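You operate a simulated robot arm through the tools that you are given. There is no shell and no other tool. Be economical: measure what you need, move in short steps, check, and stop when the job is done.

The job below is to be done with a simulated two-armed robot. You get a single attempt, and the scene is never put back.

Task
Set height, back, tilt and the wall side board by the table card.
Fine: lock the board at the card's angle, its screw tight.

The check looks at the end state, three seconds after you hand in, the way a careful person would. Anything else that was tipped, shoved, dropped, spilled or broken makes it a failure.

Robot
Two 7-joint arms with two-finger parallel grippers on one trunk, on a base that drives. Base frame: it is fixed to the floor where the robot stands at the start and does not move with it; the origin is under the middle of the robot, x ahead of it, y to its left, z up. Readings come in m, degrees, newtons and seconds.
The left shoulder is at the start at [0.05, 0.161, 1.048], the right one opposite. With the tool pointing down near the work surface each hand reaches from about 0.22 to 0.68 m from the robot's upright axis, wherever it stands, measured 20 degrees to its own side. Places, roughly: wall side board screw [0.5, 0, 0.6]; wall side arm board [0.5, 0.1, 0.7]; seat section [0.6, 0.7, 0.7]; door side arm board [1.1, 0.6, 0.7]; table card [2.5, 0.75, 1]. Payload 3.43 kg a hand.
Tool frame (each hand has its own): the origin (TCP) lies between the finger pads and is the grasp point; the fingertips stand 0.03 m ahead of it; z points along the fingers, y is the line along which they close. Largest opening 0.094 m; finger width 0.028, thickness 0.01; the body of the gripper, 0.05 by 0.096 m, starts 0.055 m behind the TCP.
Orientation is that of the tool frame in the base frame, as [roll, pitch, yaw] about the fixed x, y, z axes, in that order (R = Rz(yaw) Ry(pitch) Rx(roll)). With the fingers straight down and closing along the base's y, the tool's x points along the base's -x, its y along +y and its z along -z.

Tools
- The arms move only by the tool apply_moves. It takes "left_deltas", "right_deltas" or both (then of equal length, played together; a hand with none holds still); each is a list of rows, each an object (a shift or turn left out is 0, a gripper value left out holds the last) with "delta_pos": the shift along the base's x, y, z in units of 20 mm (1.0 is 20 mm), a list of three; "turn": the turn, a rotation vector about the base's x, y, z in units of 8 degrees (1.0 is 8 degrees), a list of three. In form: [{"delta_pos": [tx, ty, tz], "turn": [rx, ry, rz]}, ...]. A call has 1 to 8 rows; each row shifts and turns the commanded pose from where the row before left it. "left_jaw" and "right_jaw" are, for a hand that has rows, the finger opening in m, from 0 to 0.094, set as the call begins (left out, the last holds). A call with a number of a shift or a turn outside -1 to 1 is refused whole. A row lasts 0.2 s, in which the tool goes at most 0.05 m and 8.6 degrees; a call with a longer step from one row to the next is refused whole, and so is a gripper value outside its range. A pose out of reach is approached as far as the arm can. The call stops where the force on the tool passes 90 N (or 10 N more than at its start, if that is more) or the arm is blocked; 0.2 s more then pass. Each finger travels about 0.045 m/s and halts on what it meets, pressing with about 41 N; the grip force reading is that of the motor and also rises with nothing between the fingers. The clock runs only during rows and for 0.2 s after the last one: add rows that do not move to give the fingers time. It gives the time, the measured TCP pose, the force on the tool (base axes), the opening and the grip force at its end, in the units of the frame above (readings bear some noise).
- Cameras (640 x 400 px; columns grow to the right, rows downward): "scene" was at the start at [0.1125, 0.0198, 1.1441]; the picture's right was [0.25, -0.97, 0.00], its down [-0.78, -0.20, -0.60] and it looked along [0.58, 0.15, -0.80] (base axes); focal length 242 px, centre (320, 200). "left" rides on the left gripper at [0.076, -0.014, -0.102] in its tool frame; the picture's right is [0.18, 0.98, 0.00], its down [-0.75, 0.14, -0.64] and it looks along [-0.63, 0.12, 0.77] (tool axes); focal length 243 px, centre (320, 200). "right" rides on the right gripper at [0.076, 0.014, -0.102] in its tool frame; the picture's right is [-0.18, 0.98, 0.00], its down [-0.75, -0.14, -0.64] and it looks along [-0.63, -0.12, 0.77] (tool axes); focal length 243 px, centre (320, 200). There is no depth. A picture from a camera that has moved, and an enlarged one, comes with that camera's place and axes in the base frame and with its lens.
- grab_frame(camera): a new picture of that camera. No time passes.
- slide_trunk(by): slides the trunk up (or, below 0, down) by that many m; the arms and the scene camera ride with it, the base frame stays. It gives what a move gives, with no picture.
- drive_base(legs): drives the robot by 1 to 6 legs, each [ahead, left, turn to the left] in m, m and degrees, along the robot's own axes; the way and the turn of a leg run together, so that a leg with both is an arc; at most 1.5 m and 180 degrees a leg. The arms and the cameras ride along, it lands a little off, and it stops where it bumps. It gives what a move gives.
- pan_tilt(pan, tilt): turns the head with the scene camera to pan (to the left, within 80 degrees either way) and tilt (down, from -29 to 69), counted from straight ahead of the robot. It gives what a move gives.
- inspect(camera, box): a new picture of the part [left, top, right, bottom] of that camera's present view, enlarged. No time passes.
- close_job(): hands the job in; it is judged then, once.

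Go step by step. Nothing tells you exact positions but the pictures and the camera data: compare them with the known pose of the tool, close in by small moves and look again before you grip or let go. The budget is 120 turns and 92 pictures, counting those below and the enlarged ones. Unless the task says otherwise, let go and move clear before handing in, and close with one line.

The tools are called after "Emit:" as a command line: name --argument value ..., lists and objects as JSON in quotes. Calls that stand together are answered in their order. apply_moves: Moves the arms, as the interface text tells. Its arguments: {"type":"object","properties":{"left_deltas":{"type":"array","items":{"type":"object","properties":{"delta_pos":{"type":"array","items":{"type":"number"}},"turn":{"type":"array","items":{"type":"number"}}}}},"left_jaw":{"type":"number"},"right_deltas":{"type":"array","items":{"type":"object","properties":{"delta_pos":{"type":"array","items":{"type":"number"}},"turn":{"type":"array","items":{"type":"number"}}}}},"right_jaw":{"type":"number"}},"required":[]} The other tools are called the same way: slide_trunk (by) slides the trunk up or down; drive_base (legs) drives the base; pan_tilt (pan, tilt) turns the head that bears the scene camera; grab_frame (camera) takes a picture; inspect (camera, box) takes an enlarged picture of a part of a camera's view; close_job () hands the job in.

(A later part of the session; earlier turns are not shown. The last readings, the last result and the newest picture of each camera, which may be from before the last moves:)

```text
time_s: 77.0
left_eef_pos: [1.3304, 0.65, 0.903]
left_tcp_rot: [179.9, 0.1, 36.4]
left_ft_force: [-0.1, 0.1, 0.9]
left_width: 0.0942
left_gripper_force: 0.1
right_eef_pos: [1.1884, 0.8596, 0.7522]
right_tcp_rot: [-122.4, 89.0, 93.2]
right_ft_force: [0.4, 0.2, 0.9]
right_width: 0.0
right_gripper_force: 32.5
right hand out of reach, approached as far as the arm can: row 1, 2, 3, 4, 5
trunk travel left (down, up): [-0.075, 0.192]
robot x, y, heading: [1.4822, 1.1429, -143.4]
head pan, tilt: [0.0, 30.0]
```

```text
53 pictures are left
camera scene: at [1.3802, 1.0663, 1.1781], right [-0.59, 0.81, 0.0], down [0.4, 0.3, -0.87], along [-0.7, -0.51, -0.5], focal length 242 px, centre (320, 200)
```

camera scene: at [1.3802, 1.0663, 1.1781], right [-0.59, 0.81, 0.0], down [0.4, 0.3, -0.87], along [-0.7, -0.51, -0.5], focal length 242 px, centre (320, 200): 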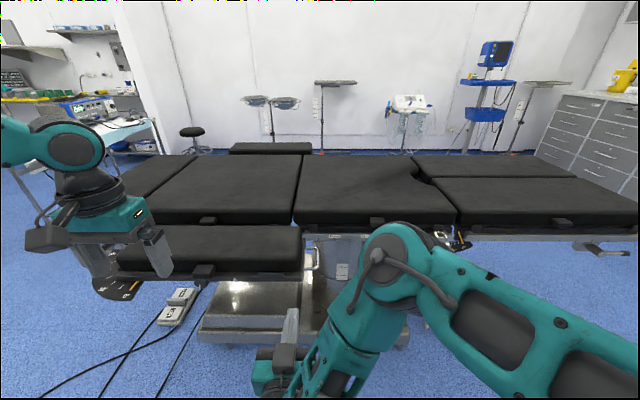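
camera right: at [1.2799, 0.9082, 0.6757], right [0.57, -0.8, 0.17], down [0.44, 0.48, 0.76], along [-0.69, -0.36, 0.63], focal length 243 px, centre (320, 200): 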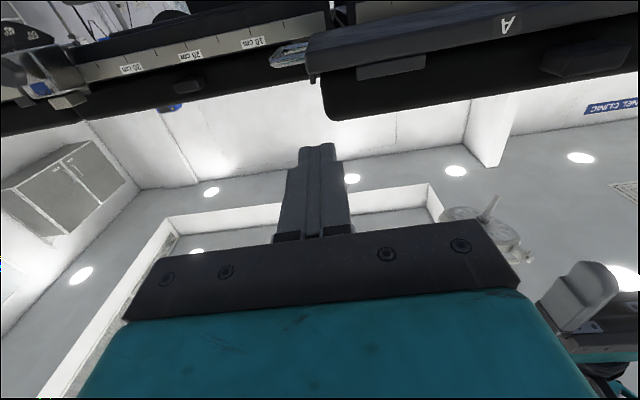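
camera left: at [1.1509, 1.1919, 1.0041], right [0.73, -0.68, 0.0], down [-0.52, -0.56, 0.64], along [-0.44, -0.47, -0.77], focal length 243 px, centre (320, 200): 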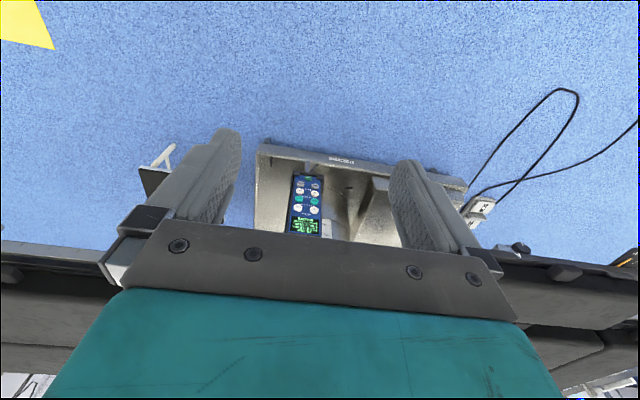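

That level pose is out of reach. I'll bring the command back up to a reachable pitch, then lower the trunk and use a tool tilted about 60°.

Emit:
apply_moves --right_deltas '[{"delta_pos": [0, 0, 1], "turn": [0.58, -0.81, 0]}, {"delta_pos": [0, 0, 1], "turn": [0.58, -0.81, 0]}, {"delta_pos": [0, 0, 1], "turn": [0.58, -0.81, 0]}, {"delta_pos": [0, 0, 1], "turn": [0.58, -0.81, 0]}, {"delta_pos": [0, 0, 1]}, {"delta_pos": [0, 0, 1]}, {"delta_pos": [0, 0, 1]}, {"delta_pos": [0, 0, 1]}]'

Emit:
slide_trunk --by -0.07

```text
time_s: 78.8
left_eef_pos: [1.3306, 0.6485, 0.9018]
left_tcp_rot: [180.0, 0.0, 36.4]
left_ft_force: [0.8, -0.1, -0.1]
left_width: 0.0938
left_gripper_force: 0.1
right_eef_pos: [1.1891, 0.8593, 0.9103]
right_tcp_rot: [-179.0, 57.8, 37.0]
right_ft_force: [-0.4, -0.1, -0.6]
right_width: 0.0
right_gripper_force: 33.0
trunk travel left (down, up): [-0.075, 0.192]
robot x, y, heading: [1.4823, 1.1406, -143.5]
head pan, tilt: [0.0, 30.0]
```

```text
time_s: 79.9
left_eef_pos: [1.3304, 0.6491, 0.8313]
left_tcp_rot: [-180.0, 0.0, 36.5]
left_ft_force: [0.3, -1.6, -0.6]
left_width: 0.0938
left_gripper_force: 0.0
right_eef_pos: [1.188, 0.8573, 0.8394]
right_tcp_rot: [-179.0, 57.8, 37.1]
right_ft_force: [0.4, -1.3, -0.1]
right_width: 0.0
right_gripper_force: 33.4
trunk travel left (down, up): [-0.005, 0.262]
robot x, y, heading: [1.4841, 1.1446, -143.7]
head pan, tilt: [0.0, 30.0]
```

Emit:
apply_moves --right_deltas '[{"delta_pos": [-0.72, 0.98, 0]}, {"delta_pos": [-0.72, 0.98, 0]}, {"delta_pos": [-0.72, 0.98, 0]}, {"delta_pos": [-0.72, 0.98, 0]}, {"delta_pos": [-0.72, 0.98, 0]}, {"delta_pos": [-0.72, 0.98, 0]}, {"delta_pos": [-0.72, 0.98, 0]}, {"delta_pos": [-0.72, 0.98, 0]}]'

Emit:
apply_moves --right_deltas '[{"delta_pos": [-0.72, 0.98, -1]}, {"delta_pos": [-0.72, 0.98, -1]}, {"delta_pos": [0, 0, -1]}, {"delta_pos": [0, 0, -1]}, {"delta_pos": [0, 0, -1]}, {"delta_pos": [0, 0, -1]}, {"delta_pos": [0, 0, -1]}, {"delta_pos": [0, 0, -1]}]'

```text
time_s: 81.7
left_eef_pos: [1.3304, 0.6487, 0.8313]
left_tcp_rot: [-179.9, 0.0, 36.4]
left_ft_force: [0.6, -1.2, -0.3]
left_width: 0.0938
left_gripper_force: 0.0
right_eef_pos: [1.0695, 1.0094, 0.8399]
right_tcp_rot: [-178.8, 57.7, 37.1]
right_ft_force: [0.0, -0.6, 0.5]
right_width: 0.0
right_gripper_force: 33.1
right hand out of reach, approached as far as the arm can: row 8
trunk travel left (down, up): [-0.005, 0.262]
robot x, y, heading: [1.487, 1.1448, -143.5]
head pan, tilt: [0.0, 30.0]
```

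```text
time_s: 83.5
left_eef_pos: [1.3292, 0.6505, 0.8314]
left_tcp_rot: [180.0, 0.0, 36.4]
left_ft_force: [0.6, 0.2, 1.3]
left_width: 0.094
left_gripper_force: 0.0
right_eef_pos: [1.0608, 0.9983, 0.7297]
right_tcp_rot: [-178.6, 57.7, 36.8]
right_ft_force: [0.7, 1.3, 0.2]
right_width: 0.0
right_gripper_force: 33.1
right hand out of reach, approached as far as the arm can: row 1, 3, 4, 5, 6, 7, 8
trunk travel left (down, up): [-0.005, 0.262]
robot x, y, heading: [1.4829, 1.1414, -143.5]
head pan, tilt: [0.0, 30.0]
```

The arm is too folded here. I'll back the base off 0.2 m so it can reach out and down instead.

Emit:
drive_base --legs '[[-0.2, 0, 0]]'

Emit:
apply_moves --right_deltas '[{"delta_pos": [-0.8, -0.6, 0]}, {"delta_pos": [-0.8, -0.6, 0]}, {"delta_pos": [-0.8, -0.6, 0]}, {"delta_pos": [-0.8, -0.6, -0.5]}, {"delta_pos": [-0.8, -0.6, -0.5]}, {"delta_pos": [-0.8, -0.6, -0.5]}, {"delta_pos": [-0.8, -0.6, -0.5]}, {"delta_pos": [-0.8, -0.6, -0.5]}]'

Emit:
apply_moves --right_deltas '[{"delta_pos": [-0.4, -0.3, -1]}, {"delta_pos": [-0.4, -0.3, -1]}, {"delta_pos": [-0.4, -0.3, -1]}, {"delta_pos": [0, 0, -1]}, {"delta_pos": [0, 0, -1]}]'

```text
time_s: 85.1
left_eef_pos: [1.4893, 0.7671, 0.8319]
left_tcp_rot: [-179.9, -0.1, 36.5]
left_ft_force: [0.1, -0.8, 0.8]
left_width: 0.0939
left_gripper_force: 0.1
right_eef_pos: [1.2205, 1.1162, 0.7291]
right_tcp_rot: [-178.7, 57.6, 37.0]
right_ft_force: [0.2, -0.2, 0.3]
right_width: 0.0002
right_gripper_force: 32.6
trunk travel left (down, up): [-0.005, 0.262]
robot x, y, heading: [1.6443, 1.2591, -143.8]
head pan, tilt: [0.0, 30.0]
```

```text
time_s: 86.9
left_eef_pos: [1.4898, 0.7672, 0.8303]
left_tcp_rot: [-179.9, -0.1, 36.5]
left_ft_force: [-0.2, -0.2, -0.5]
left_width: 0.094
left_gripper_force: 0.0
right_eef_pos: [1.0893, 1.0205, 0.6786]
right_tcp_rot: [-178.7, 57.4, 37.0]
right_ft_force: [0.1, 0.2, 0.6]
right_width: 0.0001
right_gripper_force: 33.0
trunk travel left (down, up): [-0.005, 0.262]
robot x, y, heading: [1.6461, 1.263, -143.7]
head pan, tilt: [0.0, 30.0]
```

```text
time_s: 88.1
left_eef_pos: [1.4893, 0.7674, 0.8317]
left_tcp_rot: [179.9, 0.0, 36.5]
left_ft_force: [-0.1, -0.5, -0.6]
left_width: 0.094
left_gripper_force: 0.1
right_eef_pos: [1.0955, 0.9853, 0.5976]
right_tcp_rot: [-178.3, 57.4, 36.9]
right_ft_force: [-0.5, -0.4, -0.2]
right_width: 0.0
right_gripper_force: 32.8
right hand out of reach, approached as far as the arm can: row 2, 3, 4, 5
trunk travel left (down, up): [-0.005, 0.262]
robot x, y, heading: [1.6438, 1.2585, -143.4]
head pan, tilt: [0.0, 30.0]
```

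Emit:
apply_moves --right_deltas '[{"delta_pos": [-0.9, 0.1, 0]}, {"delta_pos": [-0.9, 0.1, 0]}, {"delta_pos": [-0.9, -0.1, 0]}, {"delta_pos": [-0.9, -0.1, 0]}, {"delta_pos": [-0.9, -0.1, 0]}, {"delta_pos": [-0.9, -0.1, 0]}, {"delta_pos": [-0.9, -0.1, -0.5]}]'

Emit:
grab_frame --camera "right"

Emit:
grab_frame --camera "scene"

```text
time_s: 89.7
left_eef_pos: [1.4895, 0.7673, 0.8314]
left_tcp_rot: [-180.0, 0.0, 36.5]
left_ft_force: [-0.7, 0.5, 0.2]
left_width: 0.0939
left_gripper_force: 0.0
right_eef_pos: [0.9888, 0.9767, 0.5897]
right_tcp_rot: [-178.5, 57.7, 37.1]
right_ft_force: [-0.1, -0.3, -1.0]
right_width: 0.0
right_gripper_force: 33.0
right hand out of reach, approached as far as the arm can: row 1, 2
trunk travel left (down, up): [-0.005, 0.262]
robot x, y, heading: [1.6463, 1.2595, -143.6]
head pan, tilt: [0.0, 30.0]
```

```text
52 pictures are left
camera right: at [1.1005, 1.0384, 0.58], right [0.5, -0.86, 0.14], down [0.04, 0.19, 0.98], along [-0.87, -0.48, 0.12], focal length 243 px, centre (320, 200)
```

right: 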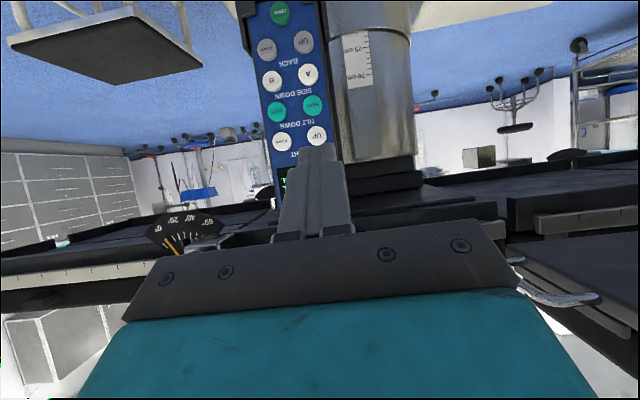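

```text
51 pictures are left
camera scene: at [1.5398, 1.1837, 1.1081], right [-0.59, 0.81, 0.0], down [0.4, 0.3, -0.87], along [-0.7, -0.51, -0.5], focal length 242 px, centre (320, 200)
```

scene: 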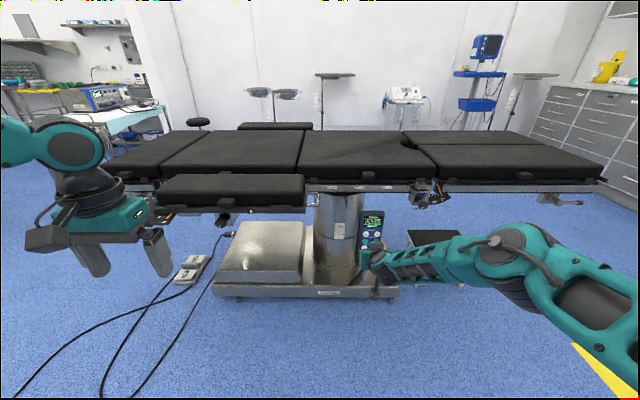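

The pose now reaches and the handset is in view. I'll move to just in front of HEIGHT UP.

Emit:
apply_moves --right_deltas '[{"delta_pos": [-0.9, -0.45, -0.47]}, {"delta_pos": [-0.9, -0.45, -0.47]}, {"delta_pos": [-0.9, -0.45, -0.47]}, {"delta_pos": [-0.9, -0.45, -0.47]}, {}]'

Emit:
grab_frame --camera "right"

Emit:
inspect --camera "scene" --box '[340, 200, 420, 300]'

```text
time_s: 90.9
left_eef_pos: [1.4893, 0.7672, 0.8316]
left_tcp_rot: [-180.0, 0.0, 36.5]
left_ft_force: [0.1, -0.9, 0.3]
left_width: 0.0941
left_gripper_force: 0.1
right_eef_pos: [0.9608, 0.9569, 0.5887]
right_tcp_rot: [-178.6, 57.7, 37.0]
right_ft_force: [-0.2, 0.1, 0.0]
right_width: 0.0002
right_gripper_force: 32.6
right hand out of reach, approached as far as the arm can: row 2, 3, 4
trunk travel left (down, up): [-0.005, 0.262]
robot x, y, heading: [1.6443, 1.2574, -143.5]
head pan, tilt: [0.0, 30.0]
```

```text
50 pictures are left
camera right: at [1.0736, 1.0199, 0.5783], right [0.5, -0.86, 0.14], down [0.04, 0.19, 0.98], along [-0.87, -0.48, 0.12], focal length 243 px, centre (320, 200)
```

right: 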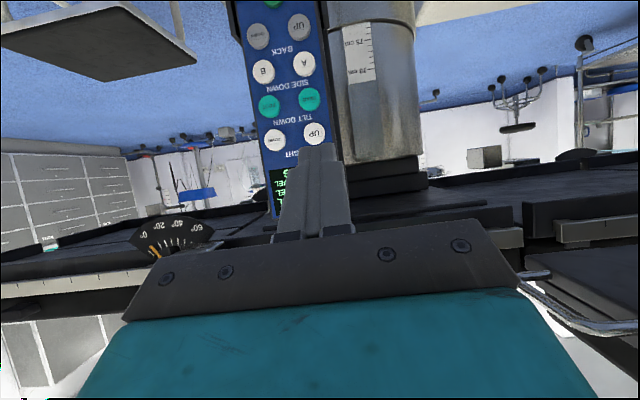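

```text
4.00 times, centred on (380, 250) of scene
camera zoom: at [1.5398, 1.1837, 1.1081], right [-0.59, 0.81, 0.0], down [0.4, 0.3, -0.87], along [-0.7, -0.51, -0.5], focal length 966 px, centre (80, 0)
```

zoom: 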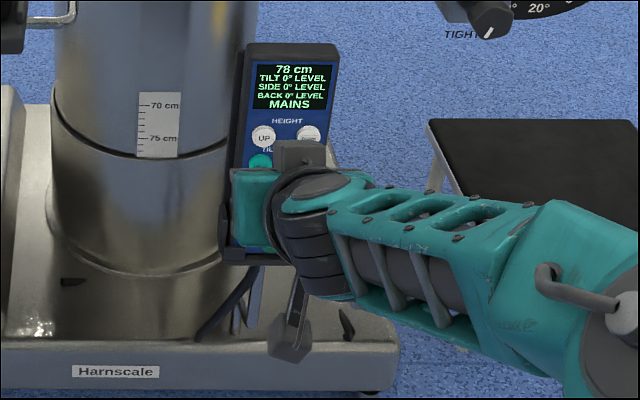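

The scene camera can read the display, which helps. I'm at the reach limit, so I'll retract a little, reduce the pitch to about 38°, and bring the base 0.1 m closer.

Emit:
apply_moves --right_deltas '[{"delta_pos": [0.8, 0.6, 0.3], "turn": [0.49, -0.67, 0]}, {"delta_pos": [0.8, 0.6, 0.3], "turn": [0.49, -0.67, 0]}, {"delta_pos": [0.8, 0.6, 0.3], "turn": [0.49, -0.67, 0]}, {"delta_pos": [0.8, 0.6, 0.3]}]'

Emit:
drive_base --legs '[[0.1, 0, 0]]'

```text
time_s: 91.9
left_eef_pos: [1.4887, 0.7675, 0.8324]
left_tcp_rot: [-179.9, 0.0, 36.4]
left_ft_force: [0.9, 0.5, 0.4]
left_width: 0.0939
left_gripper_force: 0.0
right_eef_pos: [1.0256, 1.0058, 0.6107]
right_tcp_rot: [-179.0, 37.8, 36.8]
right_ft_force: [-0.3, 0.4, 1.0]
right_width: 0.0
right_gripper_force: 33.1
trunk travel left (down, up): [-0.005, 0.262]
robot x, y, heading: [1.6457, 1.2591, -143.5]
head pan, tilt: [0.0, 30.0]
```

```text
time_s: 93.0
left_eef_pos: [1.4094, 0.7086, 0.8328]
left_tcp_rot: [179.9, -0.1, 36.4]
left_ft_force: [0.7, 0.7, -0.1]
left_width: 0.0941
left_gripper_force: 0.1
right_eef_pos: [0.9448, 0.9469, 0.6103]
right_tcp_rot: [-179.0, 37.8, 36.8]
right_ft_force: [0.1, 0.2, -0.1]
right_width: 0.0
right_gripper_force: 33.1
trunk travel left (down, up): [-0.005, 0.262]
robot x, y, heading: [1.5615, 1.2009, -143.6]
head pan, tilt: [0.0, 30.0]
```

Emit:
apply_moves --right_deltas '[{"delta_pos": [-0.68, -0.23, -0.85]}, {"delta_pos": [-0.68, -0.23, -0.85]}, {"delta_pos": [-0.68, -0.23, -0.85]}, {}]'

Emit:
grab_frame --camera "right"

Emit:
inspect --camera "scene" --box '[340, 210, 420, 310]'

```text
time_s: 94.0
left_eef_pos: [1.4092, 0.7088, 0.8322]
left_tcp_rot: [180.0, 0.0, 36.4]
left_ft_force: [0.1, 1.4, -0.8]
left_width: 0.094
left_gripper_force: 0.0
right_eef_pos: [0.9041, 0.9338, 0.5593]
right_tcp_rot: [-179.0, 37.7, 36.6]
right_ft_force: [0.2, 0.2, 0.5]
right_width: 0.0
right_gripper_force: 33.2
trunk travel left (down, up): [-0.005, 0.262]
robot x, y, heading: [1.5651, 1.1971, -143.7]
head pan, tilt: [0.0, 30.0]
```

```text
48 pictures are left
camera right: at [1.0113, 0.9936, 0.5941], right [0.46, -0.88, 0.1], down [-0.24, -0.02, 0.97], along [-0.85, -0.47, -0.22], focal length 243 px, centre (320, 200)
```

right: 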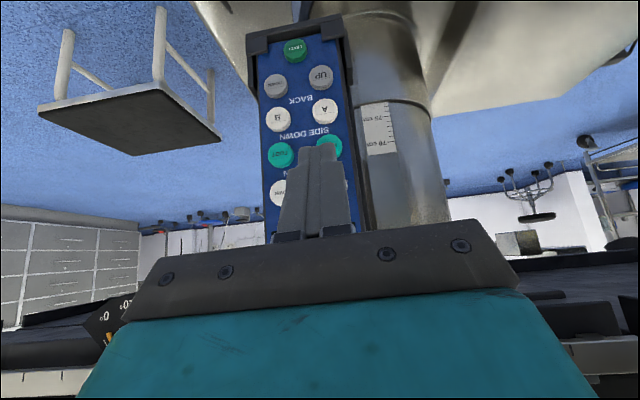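

```text
4.00 times, centred on (380, 260) of scene
camera zoom: at [1.4598, 1.125, 1.1081], right [-0.59, 0.81, 0.0], down [0.4, 0.3, -0.87], along [-0.7, -0.51, -0.5], focal length 966 px, centre (80, -40)
```

zoom: 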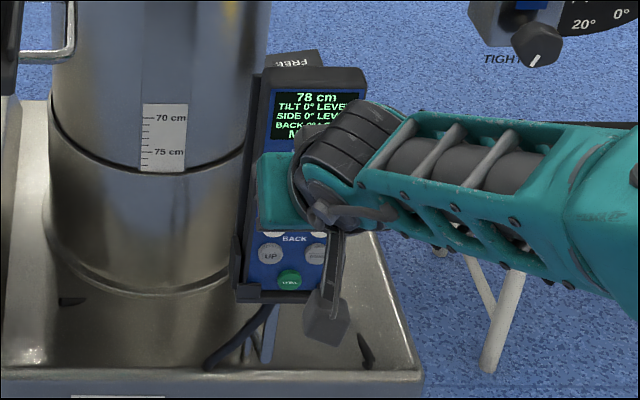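

Aligned to within a few mm. I'll press HEIGHT UP gently, watching the force and the display.

Emit:
apply_moves --right_deltas '[{"delta_pos": [0.18, -0.24, 0]}, {"delta_pos": [-0.6, -0.43, 0]}, {"delta_pos": [-0.6, -0.43, 0]}, {}]'

Emit:
inspect --camera "scene" --box '[340, 210, 420, 310]'

```text
time_s: 95.0
left_eef_pos: [1.409, 0.7076, 0.8321]
left_tcp_rot: [-180.0, 0.0, 36.4]
left_ft_force: [-0.2, 0.5, -0.2]
left_width: 0.0941
left_gripper_force: 0.1
right_eef_pos: [0.9012, 0.9231, 0.56]
right_tcp_rot: [-179.0, 37.7, 36.6]
right_ft_force: [0.4, 0.4, 0.2]
right_width: 0.0002
right_gripper_force: 32.7
right hand out of reach, approached as far as the arm can: row 2, 3
trunk travel left (down, up): [-0.005, 0.262]
robot x, y, heading: [1.5645, 1.2049, -143.8]
head pan, tilt: [0.0, 30.0]
```

```text
4.00 times, centred on (380, 260) of scene
camera zoom: at [1.4599, 1.125, 1.1081], right [-0.59, 0.81, 0.0], down [0.4, 0.3, -0.87], along [-0.7, -0.51, -0.5], focal length 966 px, centre (80, -40)
```

zoom: 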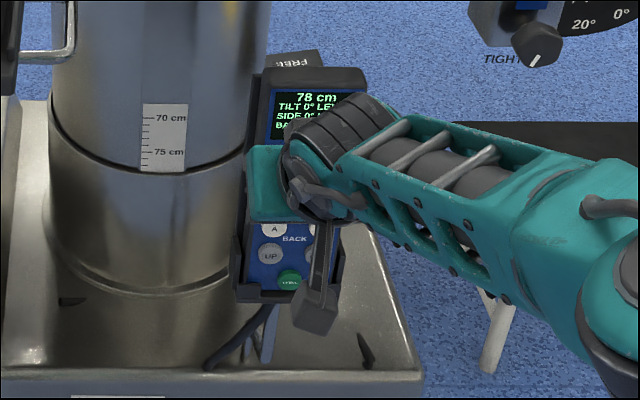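

Again at the reach edge. I'll retract 0.1 m and bring the base 0.1 m closer.

Emit:
apply_moves --right_deltas '[{"delta_pos": [0.8, 0.59, 0]}, {"delta_pos": [0.8, 0.59, 0]}, {"delta_pos": [0.8, 0.59, 0]}, {"delta_pos": [0.8, 0.59, 0]}, {"delta_pos": [0.8, 0.59, 0]}]'

Emit:
drive_base --legs '[[0.1, 0, 0]]'

```text
time_s: 96.2
left_eef_pos: [1.4104, 0.7086, 0.8315]
left_tcp_rot: [180.0, -0.1, 36.4]
left_ft_force: [0.4, 0.2, 0.3]
left_width: 0.094
left_gripper_force: 0.0
right_eef_pos: [0.9814, 0.983, 0.5611]
right_tcp_rot: [-179.1, 37.8, 36.7]
right_ft_force: [0.0, -0.1, 0.0]
right_width: 0.0
right_gripper_force: 32.9
trunk travel left (down, up): [-0.005, 0.262]
robot x, y, heading: [1.5619, 1.2009, -143.5]
head pan, tilt: [0.0, 30.0]
```

```text
time_s: 97.4
left_eef_pos: [1.3309, 0.6507, 0.8327]
left_tcp_rot: [-179.9, 0.0, 36.5]
left_ft_force: [-0.2, 0.4, 0.0]
left_width: 0.0942
left_gripper_force: 0.1
right_eef_pos: [0.9029, 0.9242, 0.5599]
right_tcp_rot: [-178.9, 37.8, 36.8]
right_ft_force: [-0.4, -0.1, -0.1]
right_width: 0.0003
right_gripper_force: 33.2
trunk travel left (down, up): [-0.005, 0.262]
robot x, y, heading: [1.4853, 1.1422, -143.8]
head pan, tilt: [0.0, 30.0]
```

Emit:
apply_moves --right_deltas '[{"delta_pos": [-0.49, -0.35, 0]}, {"delta_pos": [-0.49, -0.35, 0]}, {}]'

Emit:
inspect --camera "scene" --box '[330, 220, 430, 320]'

```text
time_s: 98.2
left_eef_pos: [1.33, 0.6493, 0.8318]
left_tcp_rot: [-180.0, 0.0, 36.4]
left_ft_force: [-0.9, -0.3, -0.1]
left_width: 0.0939
left_gripper_force: 0.0
right_eef_pos: [0.8838, 0.9104, 0.5603]
right_tcp_rot: [-179.0, 37.7, 36.8]
right_ft_force: [-1.3, 0.3, -0.1]
right_width: 0.0
right_gripper_force: 33.0
trunk travel left (down, up): [-0.005, 0.262]
robot x, y, heading: [1.4856, 1.1437, -143.6]
head pan, tilt: [0.0, 30.0]
```

```text
4.00 times, centred on (380, 270) of scene
camera zoom: at [1.3805, 1.0664, 1.1081], right [-0.59, 0.8, 0.0], down [0.4, 0.3, -0.87], along [-0.7, -0.51, -0.5], focal length 966 px, centre (80, -80)
```

zoom: 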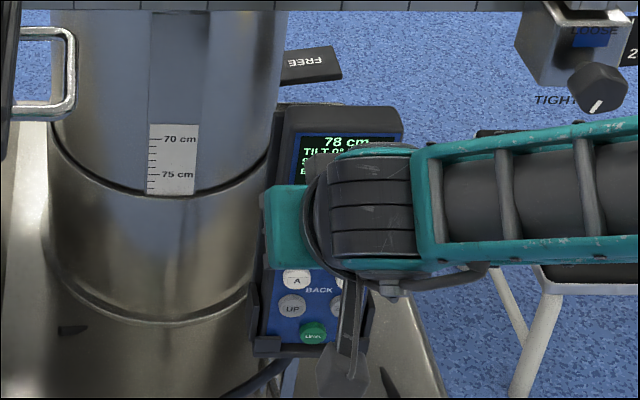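

Emit:
apply_moves --right_deltas '[{"delta_pos": [-0.12, -0.09, 0]}, {"delta_pos": [-0.12, -0.09, 0]}, {"delta_pos": [-0.12, -0.09, 0]}]'

Emit:
inspect --camera "scene" --box '[330, 220, 430, 320]'

```text
time_s: 99.0
left_eef_pos: [1.3316, 0.6498, 0.8319]
left_tcp_rot: [179.9, 0.1, 36.5]
left_ft_force: [0.2, 0.2, 0.1]
left_width: 0.0941
left_gripper_force: 0.1
right_eef_pos: [0.877, 0.9067, 0.56]
right_tcp_rot: [-178.9, 37.7, 36.7]
right_ft_force: [3.9, 2.5, -0.5]
right_width: 0.0
right_gripper_force: 32.4
trunk travel left (down, up): [-0.005, 0.262]
robot x, y, heading: [1.485, 1.1409, -143.3]
head pan, tilt: [0.0, 30.0]
```

```text
4.00 times, centred on (380, 270) of scene
camera zoom: at [1.3807, 1.0665, 1.1081], right [-0.59, 0.8, 0.0], down [0.4, 0.3, -0.87], along [-0.7, -0.51, -0.5], focal length 966 px, centre (80, -80)
```

zoom: 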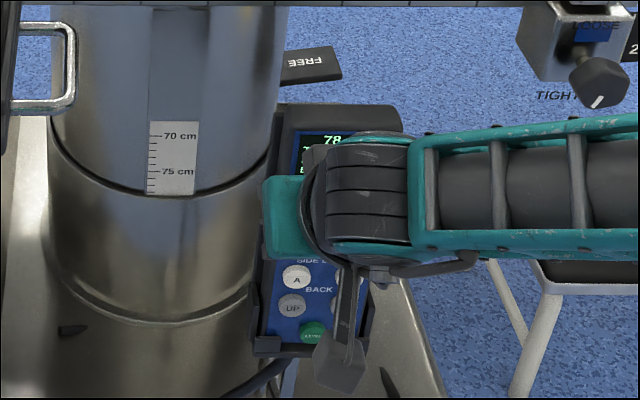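

Contact at about 4.6 N, and the rail looks to have shifted slightly. I'll hold for 0.8 s and compare.

Emit:
apply_moves --right_deltas '[{"delta_pos": [-0.04, -0.03, 0]}, {}, {}, {}]'

Emit:
inspect --camera "scene" --box '[330, 220, 430, 320]'

```text
time_s: 100.0
left_eef_pos: [1.3307, 0.6498, 0.8322]
left_tcp_rot: [-179.9, 0.0, 36.4]
left_ft_force: [-0.7, 0.4, 0.5]
left_width: 0.0938
left_gripper_force: 0.1
right_eef_pos: [0.8754, 0.9052, 0.5597]
right_tcp_rot: [-179.0, 37.7, 36.8]
right_ft_force: [5.1, 3.7, -3.0]
right_width: 0.0001
right_gripper_force: 33.3
trunk travel left (down, up): [-0.005, 0.262]
robot x, y, heading: [1.4867, 1.1422, -143.5]
head pan, tilt: [0.0, 30.0]
```

```text
4.00 times, centred on (380, 270) of scene
camera zoom: at [1.3805, 1.0664, 1.108], right [-0.59, 0.8, 0.0], down [0.4, 0.3, -0.87], along [-0.7, -0.51, -0.5], focal length 966 px, centre (80, -80)
```

zoom: 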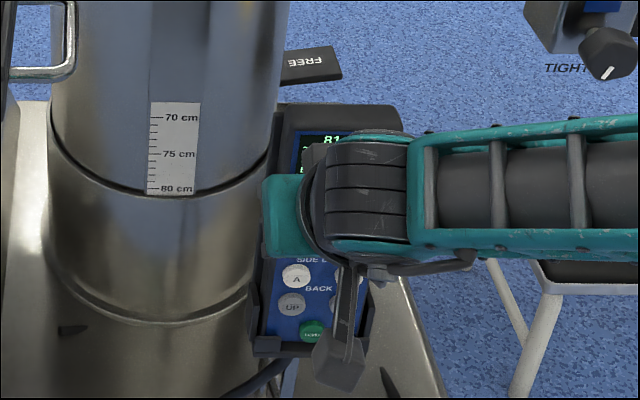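

It works: now 81 cm, rising at about 2.7 cm/s. One more short hold, then release.

Emit:
apply_moves --right_deltas '[{}, {"delta_pos": [0.2, 0.14, 0]}, {"delta_pos": [0.6, 0.43, 0]}, {"delta_pos": [0.6, 0.43, 0]}, {}]'

Emit:
inspect --camera "scene" --box '[330, 220, 430, 320]'

```text
time_s: 101.2
left_eef_pos: [1.3315, 0.651, 0.8322]
left_tcp_rot: [179.9, 0.0, 36.5]
left_ft_force: [0.0, 0.5, -0.3]
left_width: 0.0939
left_gripper_force: 0.1
right_eef_pos: [0.9024, 0.9247, 0.56]
right_tcp_rot: [-179.0, 37.8, 36.7]
right_ft_force: [-0.2, -0.5, -0.3]
right_width: 0.0002
right_gripper_force: 33.5
trunk travel left (down, up): [-0.005, 0.262]
robot x, y, heading: [1.4818, 1.1382, -143.7]
head pan, tilt: [0.0, 30.0]
```

```text
4.00 times, centred on (380, 270) of scene
camera zoom: at [1.3805, 1.0664, 1.1081], right [-0.59, 0.8, 0.0], down [0.4, 0.3, -0.87], along [-0.7, -0.51, -0.5], focal length 966 px, centre (80, -80)
```

zoom: 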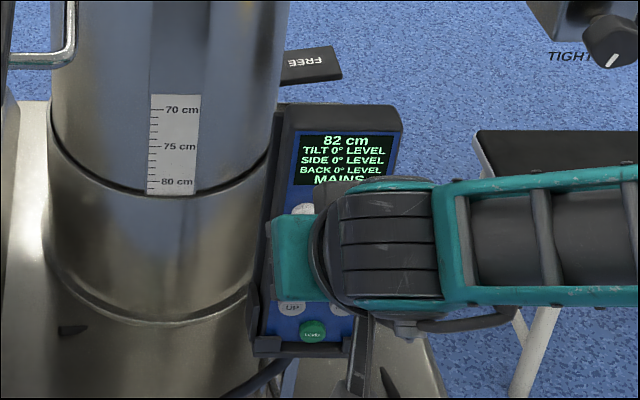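

82 cm is set. Now I shift to TILT DOWN FOOT and press it briefly.

Emit:
apply_moves --right_deltas '[{"delta_pos": [-0.61, 0.85, -0.81]}, {"delta_pos": [-0.61, 0.85, -0.81]}, {}]'

Emit:
grab_frame --camera "right"

```text
time_s: 102.0
left_eef_pos: [1.3307, 0.6495, 0.8312]
left_tcp_rot: [180.0, 0.0, 36.6]
left_ft_force: [-0.3, 0.6, -0.3]
left_width: 0.0939
left_gripper_force: 0.0
right_eef_pos: [0.8793, 0.9584, 0.5277]
right_tcp_rot: [-178.9, 37.9, 36.7]
right_ft_force: [0.4, -0.5, -0.8]
right_width: 0.0001
right_gripper_force: 32.5
trunk travel left (down, up): [-0.005, 0.262]
robot x, y, heading: [1.4818, 1.1443, -143.6]
head pan, tilt: [0.0, 30.0]
```

```text
41 pictures are left
camera right: at [0.9859, 1.0183, 0.5617], right [0.46, -0.88, 0.1], down [-0.24, -0.02, 0.97], along [-0.85, -0.47, -0.22], focal length 243 px, centre (320, 200)
```

right: 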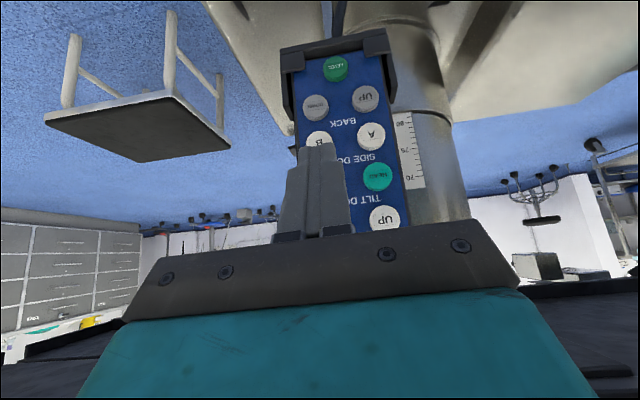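

Emit:
apply_moves --right_deltas '[{"delta_pos": [-0.6, -0.43, 0]}, {"delta_pos": [-0.5, -0.36, 0]}, {"delta_pos": [-0.22, -0.16, 0]}]'

Emit:
inspect --camera "scene" --box '[330, 220, 430, 320]'

```text
time_s: 102.8
left_eef_pos: [1.3299, 0.6491, 0.8313]
left_tcp_rot: [-180.0, 0.0, 36.5]
left_ft_force: [-0.1, 0.6, 0.4]
left_width: 0.0938
left_gripper_force: 0.0
right_eef_pos: [0.8526, 0.9382, 0.5282]
right_tcp_rot: [-179.0, 37.6, 36.9]
right_ft_force: [2.5, 2.2, 1.9]
right_width: 0.0
right_gripper_force: 32.6
trunk travel left (down, up): [-0.005, 0.262]
robot x, y, heading: [1.4834, 1.1431, -143.4]
head pan, tilt: [0.0, 30.0]
```

```text
4.00 times, centred on (380, 270) of scene
camera zoom: at [1.3807, 1.0665, 1.1081], right [-0.59, 0.81, 0.0], down [0.4, 0.3, -0.87], along [-0.7, -0.51, -0.5], focal length 966 px, centre (80, -80)
```

zoom: 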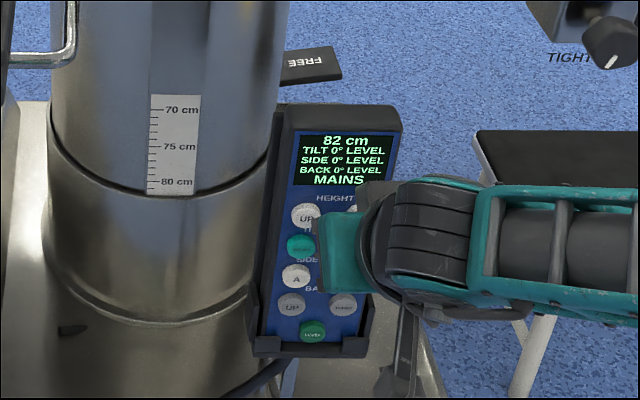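

Display is visible and contact is light. I'll press slightly further and hold for 0.6 s.

Emit:
apply_moves --right_deltas '[{"delta_pos": [-0.1, -0.07, 0]}, {}, {}]'

Emit:
inspect --camera "scene" --box '[330, 220, 430, 320]'

```text
time_s: 103.6
left_eef_pos: [1.3305, 0.6494, 0.8321]
left_tcp_rot: [180.0, 0.0, 36.5]
left_ft_force: [-0.6, 1.1, 0.0]
left_width: 0.0941
left_gripper_force: 0.1
right_eef_pos: [0.8512, 0.9374, 0.5265]
right_tcp_rot: [-179.0, 37.7, 36.8]
right_ft_force: [7.2, 4.9, 1.1]
right_width: 0.0
right_gripper_force: 33.1
trunk travel left (down, up): [-0.005, 0.262]
robot x, y, heading: [1.4833, 1.1437, -143.3]
head pan, tilt: [0.0, 30.0]
```

```text
4.00 times, centred on (380, 270) of scene
camera zoom: at [1.3807, 1.0665, 1.1081], right [-0.59, 0.8, 0.0], down [0.4, 0.3, -0.87], along [-0.7, -0.51, -0.5], focal length 966 px, centre (80, -80)
```

zoom: 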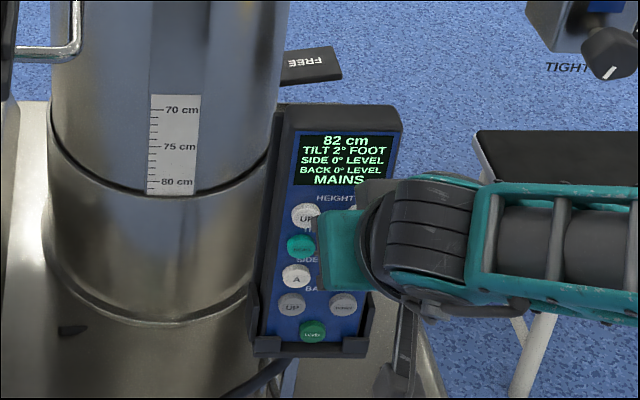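

Emit:
apply_moves --right_deltas '[{}, {"delta_pos": [0.25, 0.18, 0]}, {"delta_pos": [0.6, 0.43, 0]}, {"delta_pos": [0.6, 0.43, 0]}, {}]'

Emit:
inspect --camera "scene" --box '[330, 220, 430, 320]'

```text
time_s: 104.8
left_eef_pos: [1.3307, 0.6497, 0.8316]
left_tcp_rot: [179.9, 0.0, 36.5]
left_ft_force: [0.3, 0.1, 0.6]
left_width: 0.094
left_gripper_force: 0.0
right_eef_pos: [0.8794, 0.9588, 0.5272]
right_tcp_rot: [-179.0, 37.7, 36.7]
right_ft_force: [0.6, 0.0, -0.3]
right_width: 0.0
right_gripper_force: 33.1
trunk travel left (down, up): [-0.005, 0.262]
robot x, y, heading: [1.485, 1.1403, -143.7]
head pan, tilt: [0.0, 30.0]
```

```text
4.00 times, centred on (380, 270) of scene
camera zoom: at [1.3805, 1.0664, 1.1081], right [-0.59, 0.8, 0.0], down [0.4, 0.3, -0.87], along [-0.7, -0.51, -0.5], focal length 966 px, centre (80, -80)
```

zoom: 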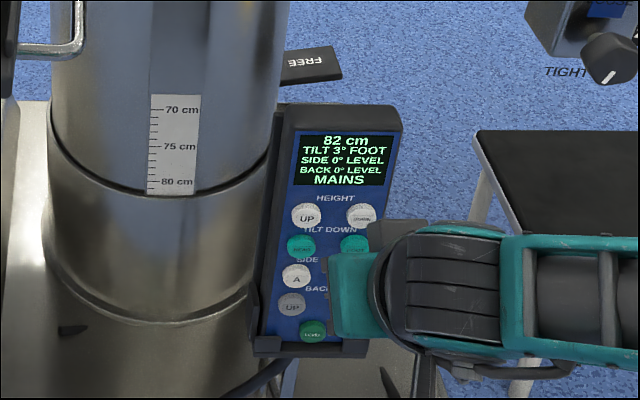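

Tilt 3° FOOT is set. Next is BACK UP.

Emit:
apply_moves --right_deltas '[{"delta_pos": [0.3, -0.43, -0.85]}, {"delta_pos": [0.3, -0.43, -0.85]}, {"delta_pos": [0.3, -0.42, -0.85]}, {"delta_pos": [0.3, -0.42, -0.85]}, {}]'

Emit:
grab_frame --camera "right"

```text
time_s: 106.0
left_eef_pos: [1.331, 0.6498, 0.8315]
left_tcp_rot: [-179.9, -0.1, 36.5]
left_ft_force: [-0.3, -0.1, 0.2]
left_width: 0.094
left_gripper_force: 0.0
right_eef_pos: [0.9025, 0.9248, 0.4589]
right_tcp_rot: [-179.0, 37.7, 36.8]
right_ft_force: [0.0, 0.2, -0.4]
right_width: 0.0002
right_gripper_force: 33.4
trunk travel left (down, up): [-0.005, 0.262]
robot x, y, heading: [1.4824, 1.1429, -143.7]
head pan, tilt: [0.0, 30.0]
```

```text
37 pictures are left
camera right: at [1.0107, 0.9852, 0.4927], right [0.46, -0.88, 0.1], down [-0.24, -0.02, 0.97], along [-0.85, -0.47, -0.22], focal length 243 px, centre (320, 200)
```

right: 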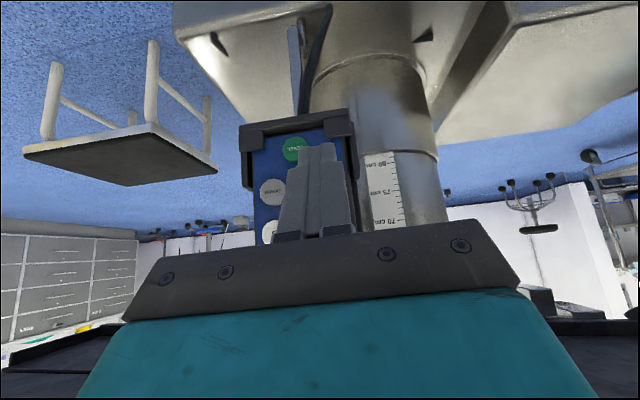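

Emit:
apply_moves --right_deltas '[{"delta_pos": [-0.6, -0.43, 0]}, {"delta_pos": [-0.5, -0.36, 0]}, {"delta_pos": [-0.22, -0.16, 0]}, {"delta_pos": [-0.08, -0.06, 0]}, {}, {}]'

Emit:
inspect --camera "scene" --box '[330, 220, 430, 320]'

```text
time_s: 107.4
left_eef_pos: [1.3312, 0.6498, 0.832]
left_tcp_rot: [180.0, 0.0, 36.4]
left_ft_force: [0.4, 0.0, -0.9]
left_width: 0.0936
left_gripper_force: 0.1
right_eef_pos: [0.8744, 0.9059, 0.4592]
right_tcp_rot: [-178.8, 37.5, 36.7]
right_ft_force: [5.2, 6.4, -1.1]
right_width: 0.0
right_gripper_force: 32.8
trunk travel left (down, up): [-0.005, 0.262]
robot x, y, heading: [1.4818, 1.1449, -143.7]
head pan, tilt: [0.0, 30.0]
```

```text
4.00 times, centred on (380, 270) of scene
camera zoom: at [1.3805, 1.0665, 1.108], right [-0.59, 0.81, 0.0], down [0.4, 0.3, -0.87], along [-0.7, -0.51, -0.5], focal length 966 px, centre (80, -80)
```

zoom: 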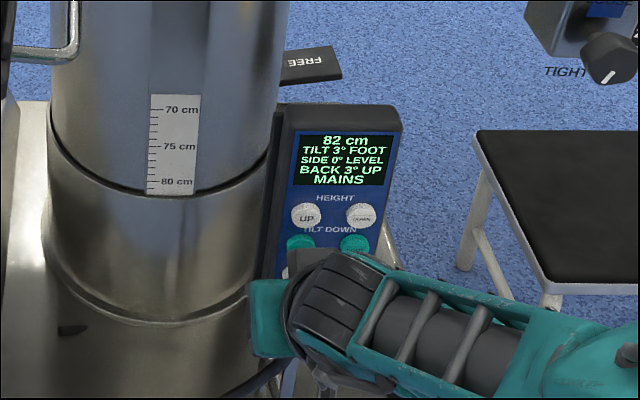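

Emit:
apply_moves --right_deltas '[{}, {}, {}, {}, {}, {}, {}, {}]'

Emit:
inspect --camera "scene" --box '[330, 220, 430, 320]'

```text
time_s: 109.2
left_eef_pos: [1.3299, 0.6496, 0.8326]
left_tcp_rot: [-179.9, 0.0, 36.6]
left_ft_force: [-0.2, 0.4, 0.1]
left_width: 0.0938
left_gripper_force: 0.0
right_eef_pos: [0.8749, 0.9055, 0.4598]
right_tcp_rot: [-179.1, 37.8, 36.7]
right_ft_force: [5.9, 8.4, -2.4]
right_width: 0.0
right_gripper_force: 33.1
trunk travel left (down, up): [-0.005, 0.262]
robot x, y, heading: [1.4865, 1.1443, -143.5]
head pan, tilt: [0.0, 30.0]
```

```text
4.00 times, centred on (380, 270) of scene
camera zoom: at [1.3803, 1.0664, 1.108], right [-0.59, 0.8, 0.0], down [0.4, 0.3, -0.87], along [-0.7, -0.51, -0.5], focal length 966 px, centre (80, -80)
```

zoom: 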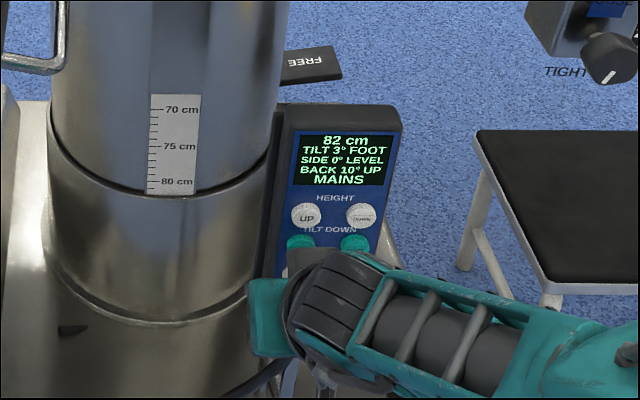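

Emit:
apply_moves --right_deltas '[{}, {}, {}, {}, {}, {}, {}, {}]'

Emit:
inspect --camera "scene" --box '[330, 220, 430, 320]'

```text
time_s: 111.0
left_eef_pos: [1.3312, 0.6499, 0.8323]
left_tcp_rot: [180.0, 0.1, 36.5]
left_ft_force: [0.2, 0.8, -0.4]
left_width: 0.0939
left_gripper_force: 0.3
right_eef_pos: [0.875, 0.9037, 0.4594]
right_tcp_rot: [-178.9, 37.7, 36.9]
right_ft_force: [7.4, 7.3, -1.9]
right_width: 0.0
right_gripper_force: 32.7
trunk travel left (down, up): [-0.005, 0.262]
robot x, y, heading: [1.4845, 1.144, -143.5]
head pan, tilt: [0.0, 30.0]
```

```text
4.00 times, centred on (380, 270) of scene
camera zoom: at [1.3804, 1.0664, 1.1081], right [-0.59, 0.8, 0.0], down [0.4, 0.3, -0.87], along [-0.7, -0.51, -0.5], focal length 966 px, centre (80, -80)
```

zoom: 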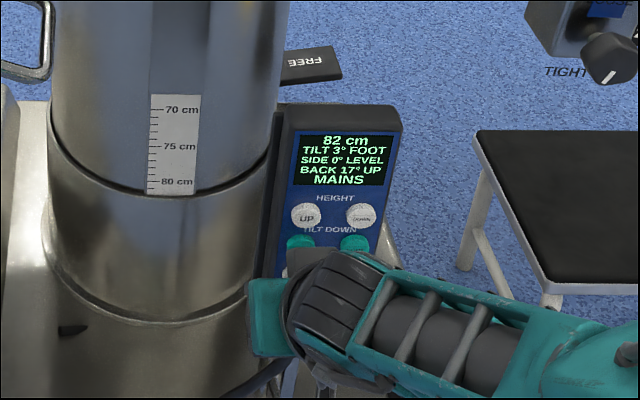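

Emit:
apply_moves --right_deltas '[{}, {}, {}, {"delta_pos": [0.25, 0.18, 0]}, {"delta_pos": [0.6, 0.43, 0]}, {"delta_pos": [0.6, 0.43, 0]}, {}]'

Emit:
grab_frame --camera "scene"

Emit:
inspect --camera "scene" --box '[330, 220, 430, 320]'

```text
time_s: 112.6
left_eef_pos: [1.3304, 0.6494, 0.832]
left_tcp_rot: [-179.9, -0.1, 36.4]
left_ft_force: [0.0, -0.2, -0.3]
left_width: 0.094
left_gripper_force: 0.1
right_eef_pos: [0.9032, 0.9238, 0.4608]
right_tcp_rot: [-179.1, 37.7, 36.8]
right_ft_force: [0.3, 0.3, -0.4]
right_width: 0.0
right_gripper_force: 33.0
trunk travel left (down, up): [-0.005, 0.262]
robot x, y, heading: [1.4824, 1.1421, -143.8]
head pan, tilt: [0.0, 30.0]
```

```text
33 pictures are left
camera scene: at [1.3805, 1.0664, 1.1081], right [-0.59, 0.8, 0.0], down [0.4, 0.3, -0.87], along [-0.7, -0.51, -0.5], focal length 242 px, centre (320, 200)
```

scene: 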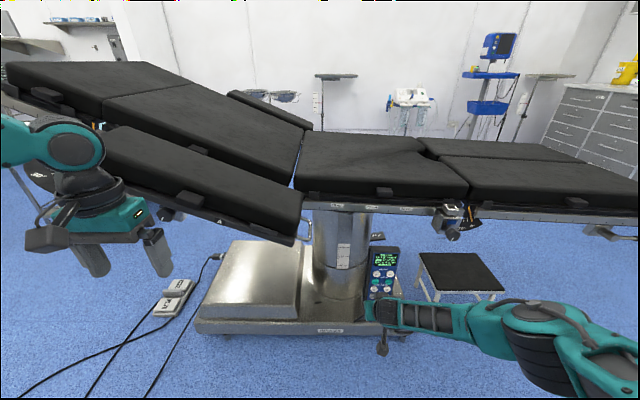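

```text
4.00 times, centred on (380, 270) of scene
camera zoom: at [1.3805, 1.0664, 1.1081], right [-0.59, 0.8, 0.0], down [0.4, 0.3, -0.87], along [-0.7, -0.51, -0.5], focal length 966 px, centre (80, -80)
```

zoom: 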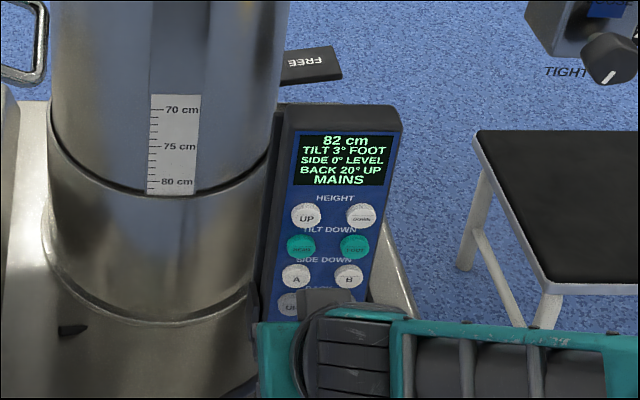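

All three read correctly: 82 cm, tilt 3° FOOT, back 20° UP. I'll now retract the right arm, raise the trunk and go back round to the wall side.

Emit:
apply_moves --right_deltas '[{"delta_pos": [0.8, 0.58, 0]}, {"delta_pos": [0.8, 0.58, 0.5]}, {"delta_pos": [0.8, 0.58, 1]}, {"delta_pos": [0.8, 0.58, 1], "turn": [0.58, -0.81, 0]}, {"delta_pos": [0.4, 0.29, 1], "turn": [0.58, -0.81, 0]}, {"delta_pos": [0, 0, 1], "turn": [0.58, -0.81, 0]}, {"delta_pos": [0, 0, 1], "turn": [0.58, -0.81, 0]}, {"delta_pos": [0, 0, 1], "turn": [0.41, -0.57, 0]}]'

Emit:
drive_base --legs '[[-0.2, 0, 0]]'

Emit:
slide_trunk --by 0.17

Emit:
apply_moves --right_deltas '[{"delta_pos": [0, 0, 1]}, {"delta_pos": [0, 0, 1]}, {"delta_pos": [0, 0, 1]}, {"delta_pos": [0, 0, 1]}, {"delta_pos": [0, 0, 1]}, {"delta_pos": [0, 0, 1]}, {"delta_pos": [0, 0, 1]}, {"delta_pos": [0, 0, 1]}]'

```text
time_s: 114.4
left_eef_pos: [1.3301, 0.6491, 0.8309]
left_tcp_rot: [-180.0, 0.0, 36.5]
left_ft_force: [0.3, 0.0, -1.1]
left_width: 0.0941
left_gripper_force: 0.0
right_eef_pos: [0.9755, 0.9764, 0.591]
right_tcp_rot: [-179.8, 0.2, 36.6]
right_ft_force: [-0.2, 0.2, 0.0]
right_width: 0.0
right_gripper_force: 33.3
trunk travel left (down, up): [-0.005, 0.262]
robot x, y, heading: [1.4846, 1.1399, -143.6]
head pan, tilt: [0.0, 30.0]
```

```text
time_s: 116.0
left_eef_pos: [1.4914, 0.7704, 0.8315]
left_tcp_rot: [179.9, 0.1, 36.2]
left_ft_force: [-0.2, 0.1, -0.4]
left_width: 0.094
left_gripper_force: 0.0
right_eef_pos: [1.1389, 1.0986, 0.5908]
right_tcp_rot: [-179.7, 0.2, 36.2]
right_ft_force: [-0.2, 0.3, -1.5]
right_width: 0.0
right_gripper_force: 33.1
trunk travel left (down, up): [-0.005, 0.262]
robot x, y, heading: [1.6487, 1.2619, -143.9]
head pan, tilt: [0.0, 30.0]
```

```text
time_s: 117.9
left_eef_pos: [1.4923, 0.7707, 1.0015]
left_tcp_rot: [180.0, -0.1, 36.2]
left_ft_force: [-0.1, -0.6, 0.3]
left_width: 0.094
left_gripper_force: 0.0
right_eef_pos: [1.1383, 1.0982, 0.7603]
right_tcp_rot: [-179.6, 0.2, 36.3]
right_ft_force: [0.1, 0.2, 0.0]
right_width: 0.0
right_gripper_force: 33.3
trunk travel left (down, up): [-0.175, 0.092]
robot x, y, heading: [1.65, 1.264, -143.8]
head pan, tilt: [0.0, 30.0]
```

```text
time_s: 119.7
left_eef_pos: [1.4924, 0.7712, 1.0026]
left_tcp_rot: [180.0, 0.0, 36.2]
left_ft_force: [0.0, 0.3, 0.7]
left_width: 0.0943
left_gripper_force: 0.0
right_eef_pos: [1.1389, 1.0992, 0.9212]
right_tcp_rot: [-179.6, 0.2, 36.3]
right_ft_force: [-0.2, -0.9, -0.7]
right_width: 0.0003
right_gripper_force: 32.5
trunk travel left (down, up): [-0.175, 0.092]
robot x, y, heading: [1.6488, 1.2646, -143.7]
head pan, tilt: [0.0, 30.0]
```

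Emit:
drive_base --legs '[[0.07, 0, 0], [0, -1.5, 0], [0, -0.38, 0], [0.4, 0, 0], [0, 0, 110], [0, 0, 70]]'

Emit:
drive_base --legs '[[-1.5, 0, 0], [-0.5, 0, 0]]'

```text
time_s: 139.4
left_eef_pos: [0.3486, 2.9957, 1.0018]
left_tcp_rot: [180.0, 0.0, -146.2]
left_ft_force: [0.3, -0.7, 0.9]
left_width: 0.094
left_gripper_force: 0.0
right_eef_pos: [0.6844, 2.6531, 0.9219]
right_tcp_rot: [-179.7, 0.2, -146.5]
right_ft_force: [-0.9, 0.2, 0.4]
right_width: 0.0
right_gripper_force: 32.5
trunk travel left (down, up): [-0.175, 0.092]
robot x, y, heading: [0.1685, 2.5109, 33.6]
head pan, tilt: [0.0, 30.0]
```

```text
time_s: 149.2
left_eef_pos: [-1.2994, 1.9117, 1.0015]
left_tcp_rot: [-180.0, -0.1, -146.5]
left_ft_force: [0.0, 0.3, -0.2]
left_width: 0.0938
left_gripper_force: 0.0
right_eef_pos: [-0.9639, 1.5678, 0.9206]
right_tcp_rot: [-179.7, 0.3, -146.4]
right_ft_force: [-0.5, 0.3, 0.8]
right_width: 0.0002
right_gripper_force: 33.3
trunk travel left (down, up): [-0.175, 0.092]
robot x, y, heading: [-1.4786, 1.4298, 33.4]
head pan, tilt: [0.0, 30.0]
```

Emit:
drive_base --legs '[[0, 0, 2.5], [0, -1.5, 0], [0, -0.5, 0]]'

Emit:
pan_tilt --pan -10 --tilt 30

Emit:
grab_frame --camera "scene"

```text
time_s: 159.4
left_eef_pos: [-0.1749, 0.3488, 1.0023]
left_tcp_rot: [180.0, 0.1, -143.6]
left_ft_force: [0.1, 0.7, 0.3]
left_width: 0.0942
left_gripper_force: 0.0
right_eef_pos: [0.1773, 0.0218, 0.9206]
right_tcp_rot: [-179.6, 0.1, -143.7]
right_ft_force: [0.3, -1.0, 0.3]
right_width: 0.0
right_gripper_force: 32.6
trunk travel left (down, up): [-0.175, 0.092]
robot x, y, heading: [-0.3326, -0.1445, 36.0]
head pan, tilt: [0.0, 30.0]
```

```text
time_s: 160.1
left_eef_pos: [-0.1758, 0.3495, 1.0022]
left_tcp_rot: [180.0, 0.1, -143.8]
left_ft_force: [0.5, 0.5, -0.7]
left_width: 0.0939
left_gripper_force: 0.1
right_eef_pos: [0.1781, 0.0209, 0.9214]
right_tcp_rot: [-179.8, 0.1, -143.7]
right_ft_force: [0.5, -0.2, 0.6]
right_width: 0.0003
right_gripper_force: 32.5
trunk travel left (down, up): [-0.175, 0.092]
robot x, y, heading: [-0.3295, -0.1454, 36.2]
head pan, tilt: [-10.0, 30.0]
```

```text
31 pictures are left
camera scene: at [-0.2164, -0.0785, 1.2781], right [0.44, -0.9, 0.0], down [-0.45, -0.22, -0.87], along [0.78, 0.38, -0.5], focal length 242 px, centre (320, 200)
```

scene: 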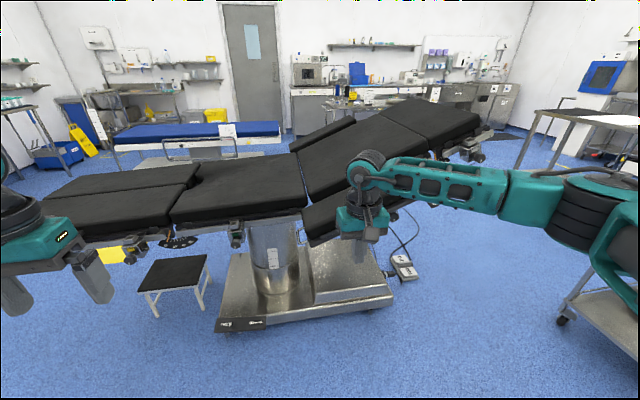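

Emit:
drive_base --legs '[[0, -0.4, 0]]'

Emit:
pan_tilt --pan 20 --tilt 35

Emit:
grab_frame --camera "scene"

```text
time_s: 162.6
left_eef_pos: [0.0595, 0.028, 1.0014]
left_tcp_rot: [180.0, 0.0, -143.8]
left_ft_force: [0.6, 0.0, 0.5]
left_width: 0.094
left_gripper_force: 0.1
right_eef_pos: [0.412, -0.2995, 0.9208]
right_tcp_rot: [-179.7, 0.2, -143.8]
right_ft_force: [-0.6, -0.5, 0.6]
right_width: 0.0005
right_gripper_force: 33.0
trunk travel left (down, up): [-0.175, 0.092]
robot x, y, heading: [-0.0972, -0.4635, 36.1]
head pan, tilt: [-10.0, 30.0]
```

```text
time_s: 163.5
left_eef_pos: [0.0599, 0.0278, 1.0024]
left_tcp_rot: [179.9, 0.0, -144.0]
left_ft_force: [-1.1, -0.2, 1.3]
left_width: 0.0942
left_gripper_force: 0.0
right_eef_pos: [0.4122, -0.3005, 0.9211]
right_tcp_rot: [-179.7, 0.2, -143.8]
right_ft_force: [-0.5, -0.6, -0.4]
right_width: 0.0001
right_gripper_force: 32.5
trunk travel left (down, up): [-0.175, 0.092]
robot x, y, heading: [-0.0942, -0.4634, 36.2]
head pan, tilt: [20.0, 35.0]
```

```text
30 pictures are left
camera scene: at [-0.0142, -0.3661, 1.2703], right [0.83, -0.56, 0.0], down [-0.32, -0.48, -0.82], along [0.46, 0.68, -0.57], focal length 242 px, centre (320, 200)
```

scene: 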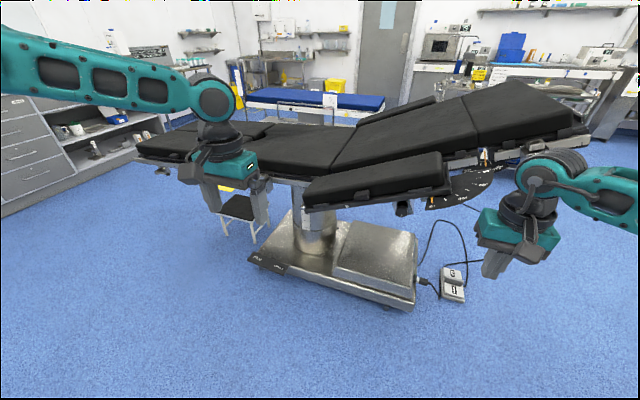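

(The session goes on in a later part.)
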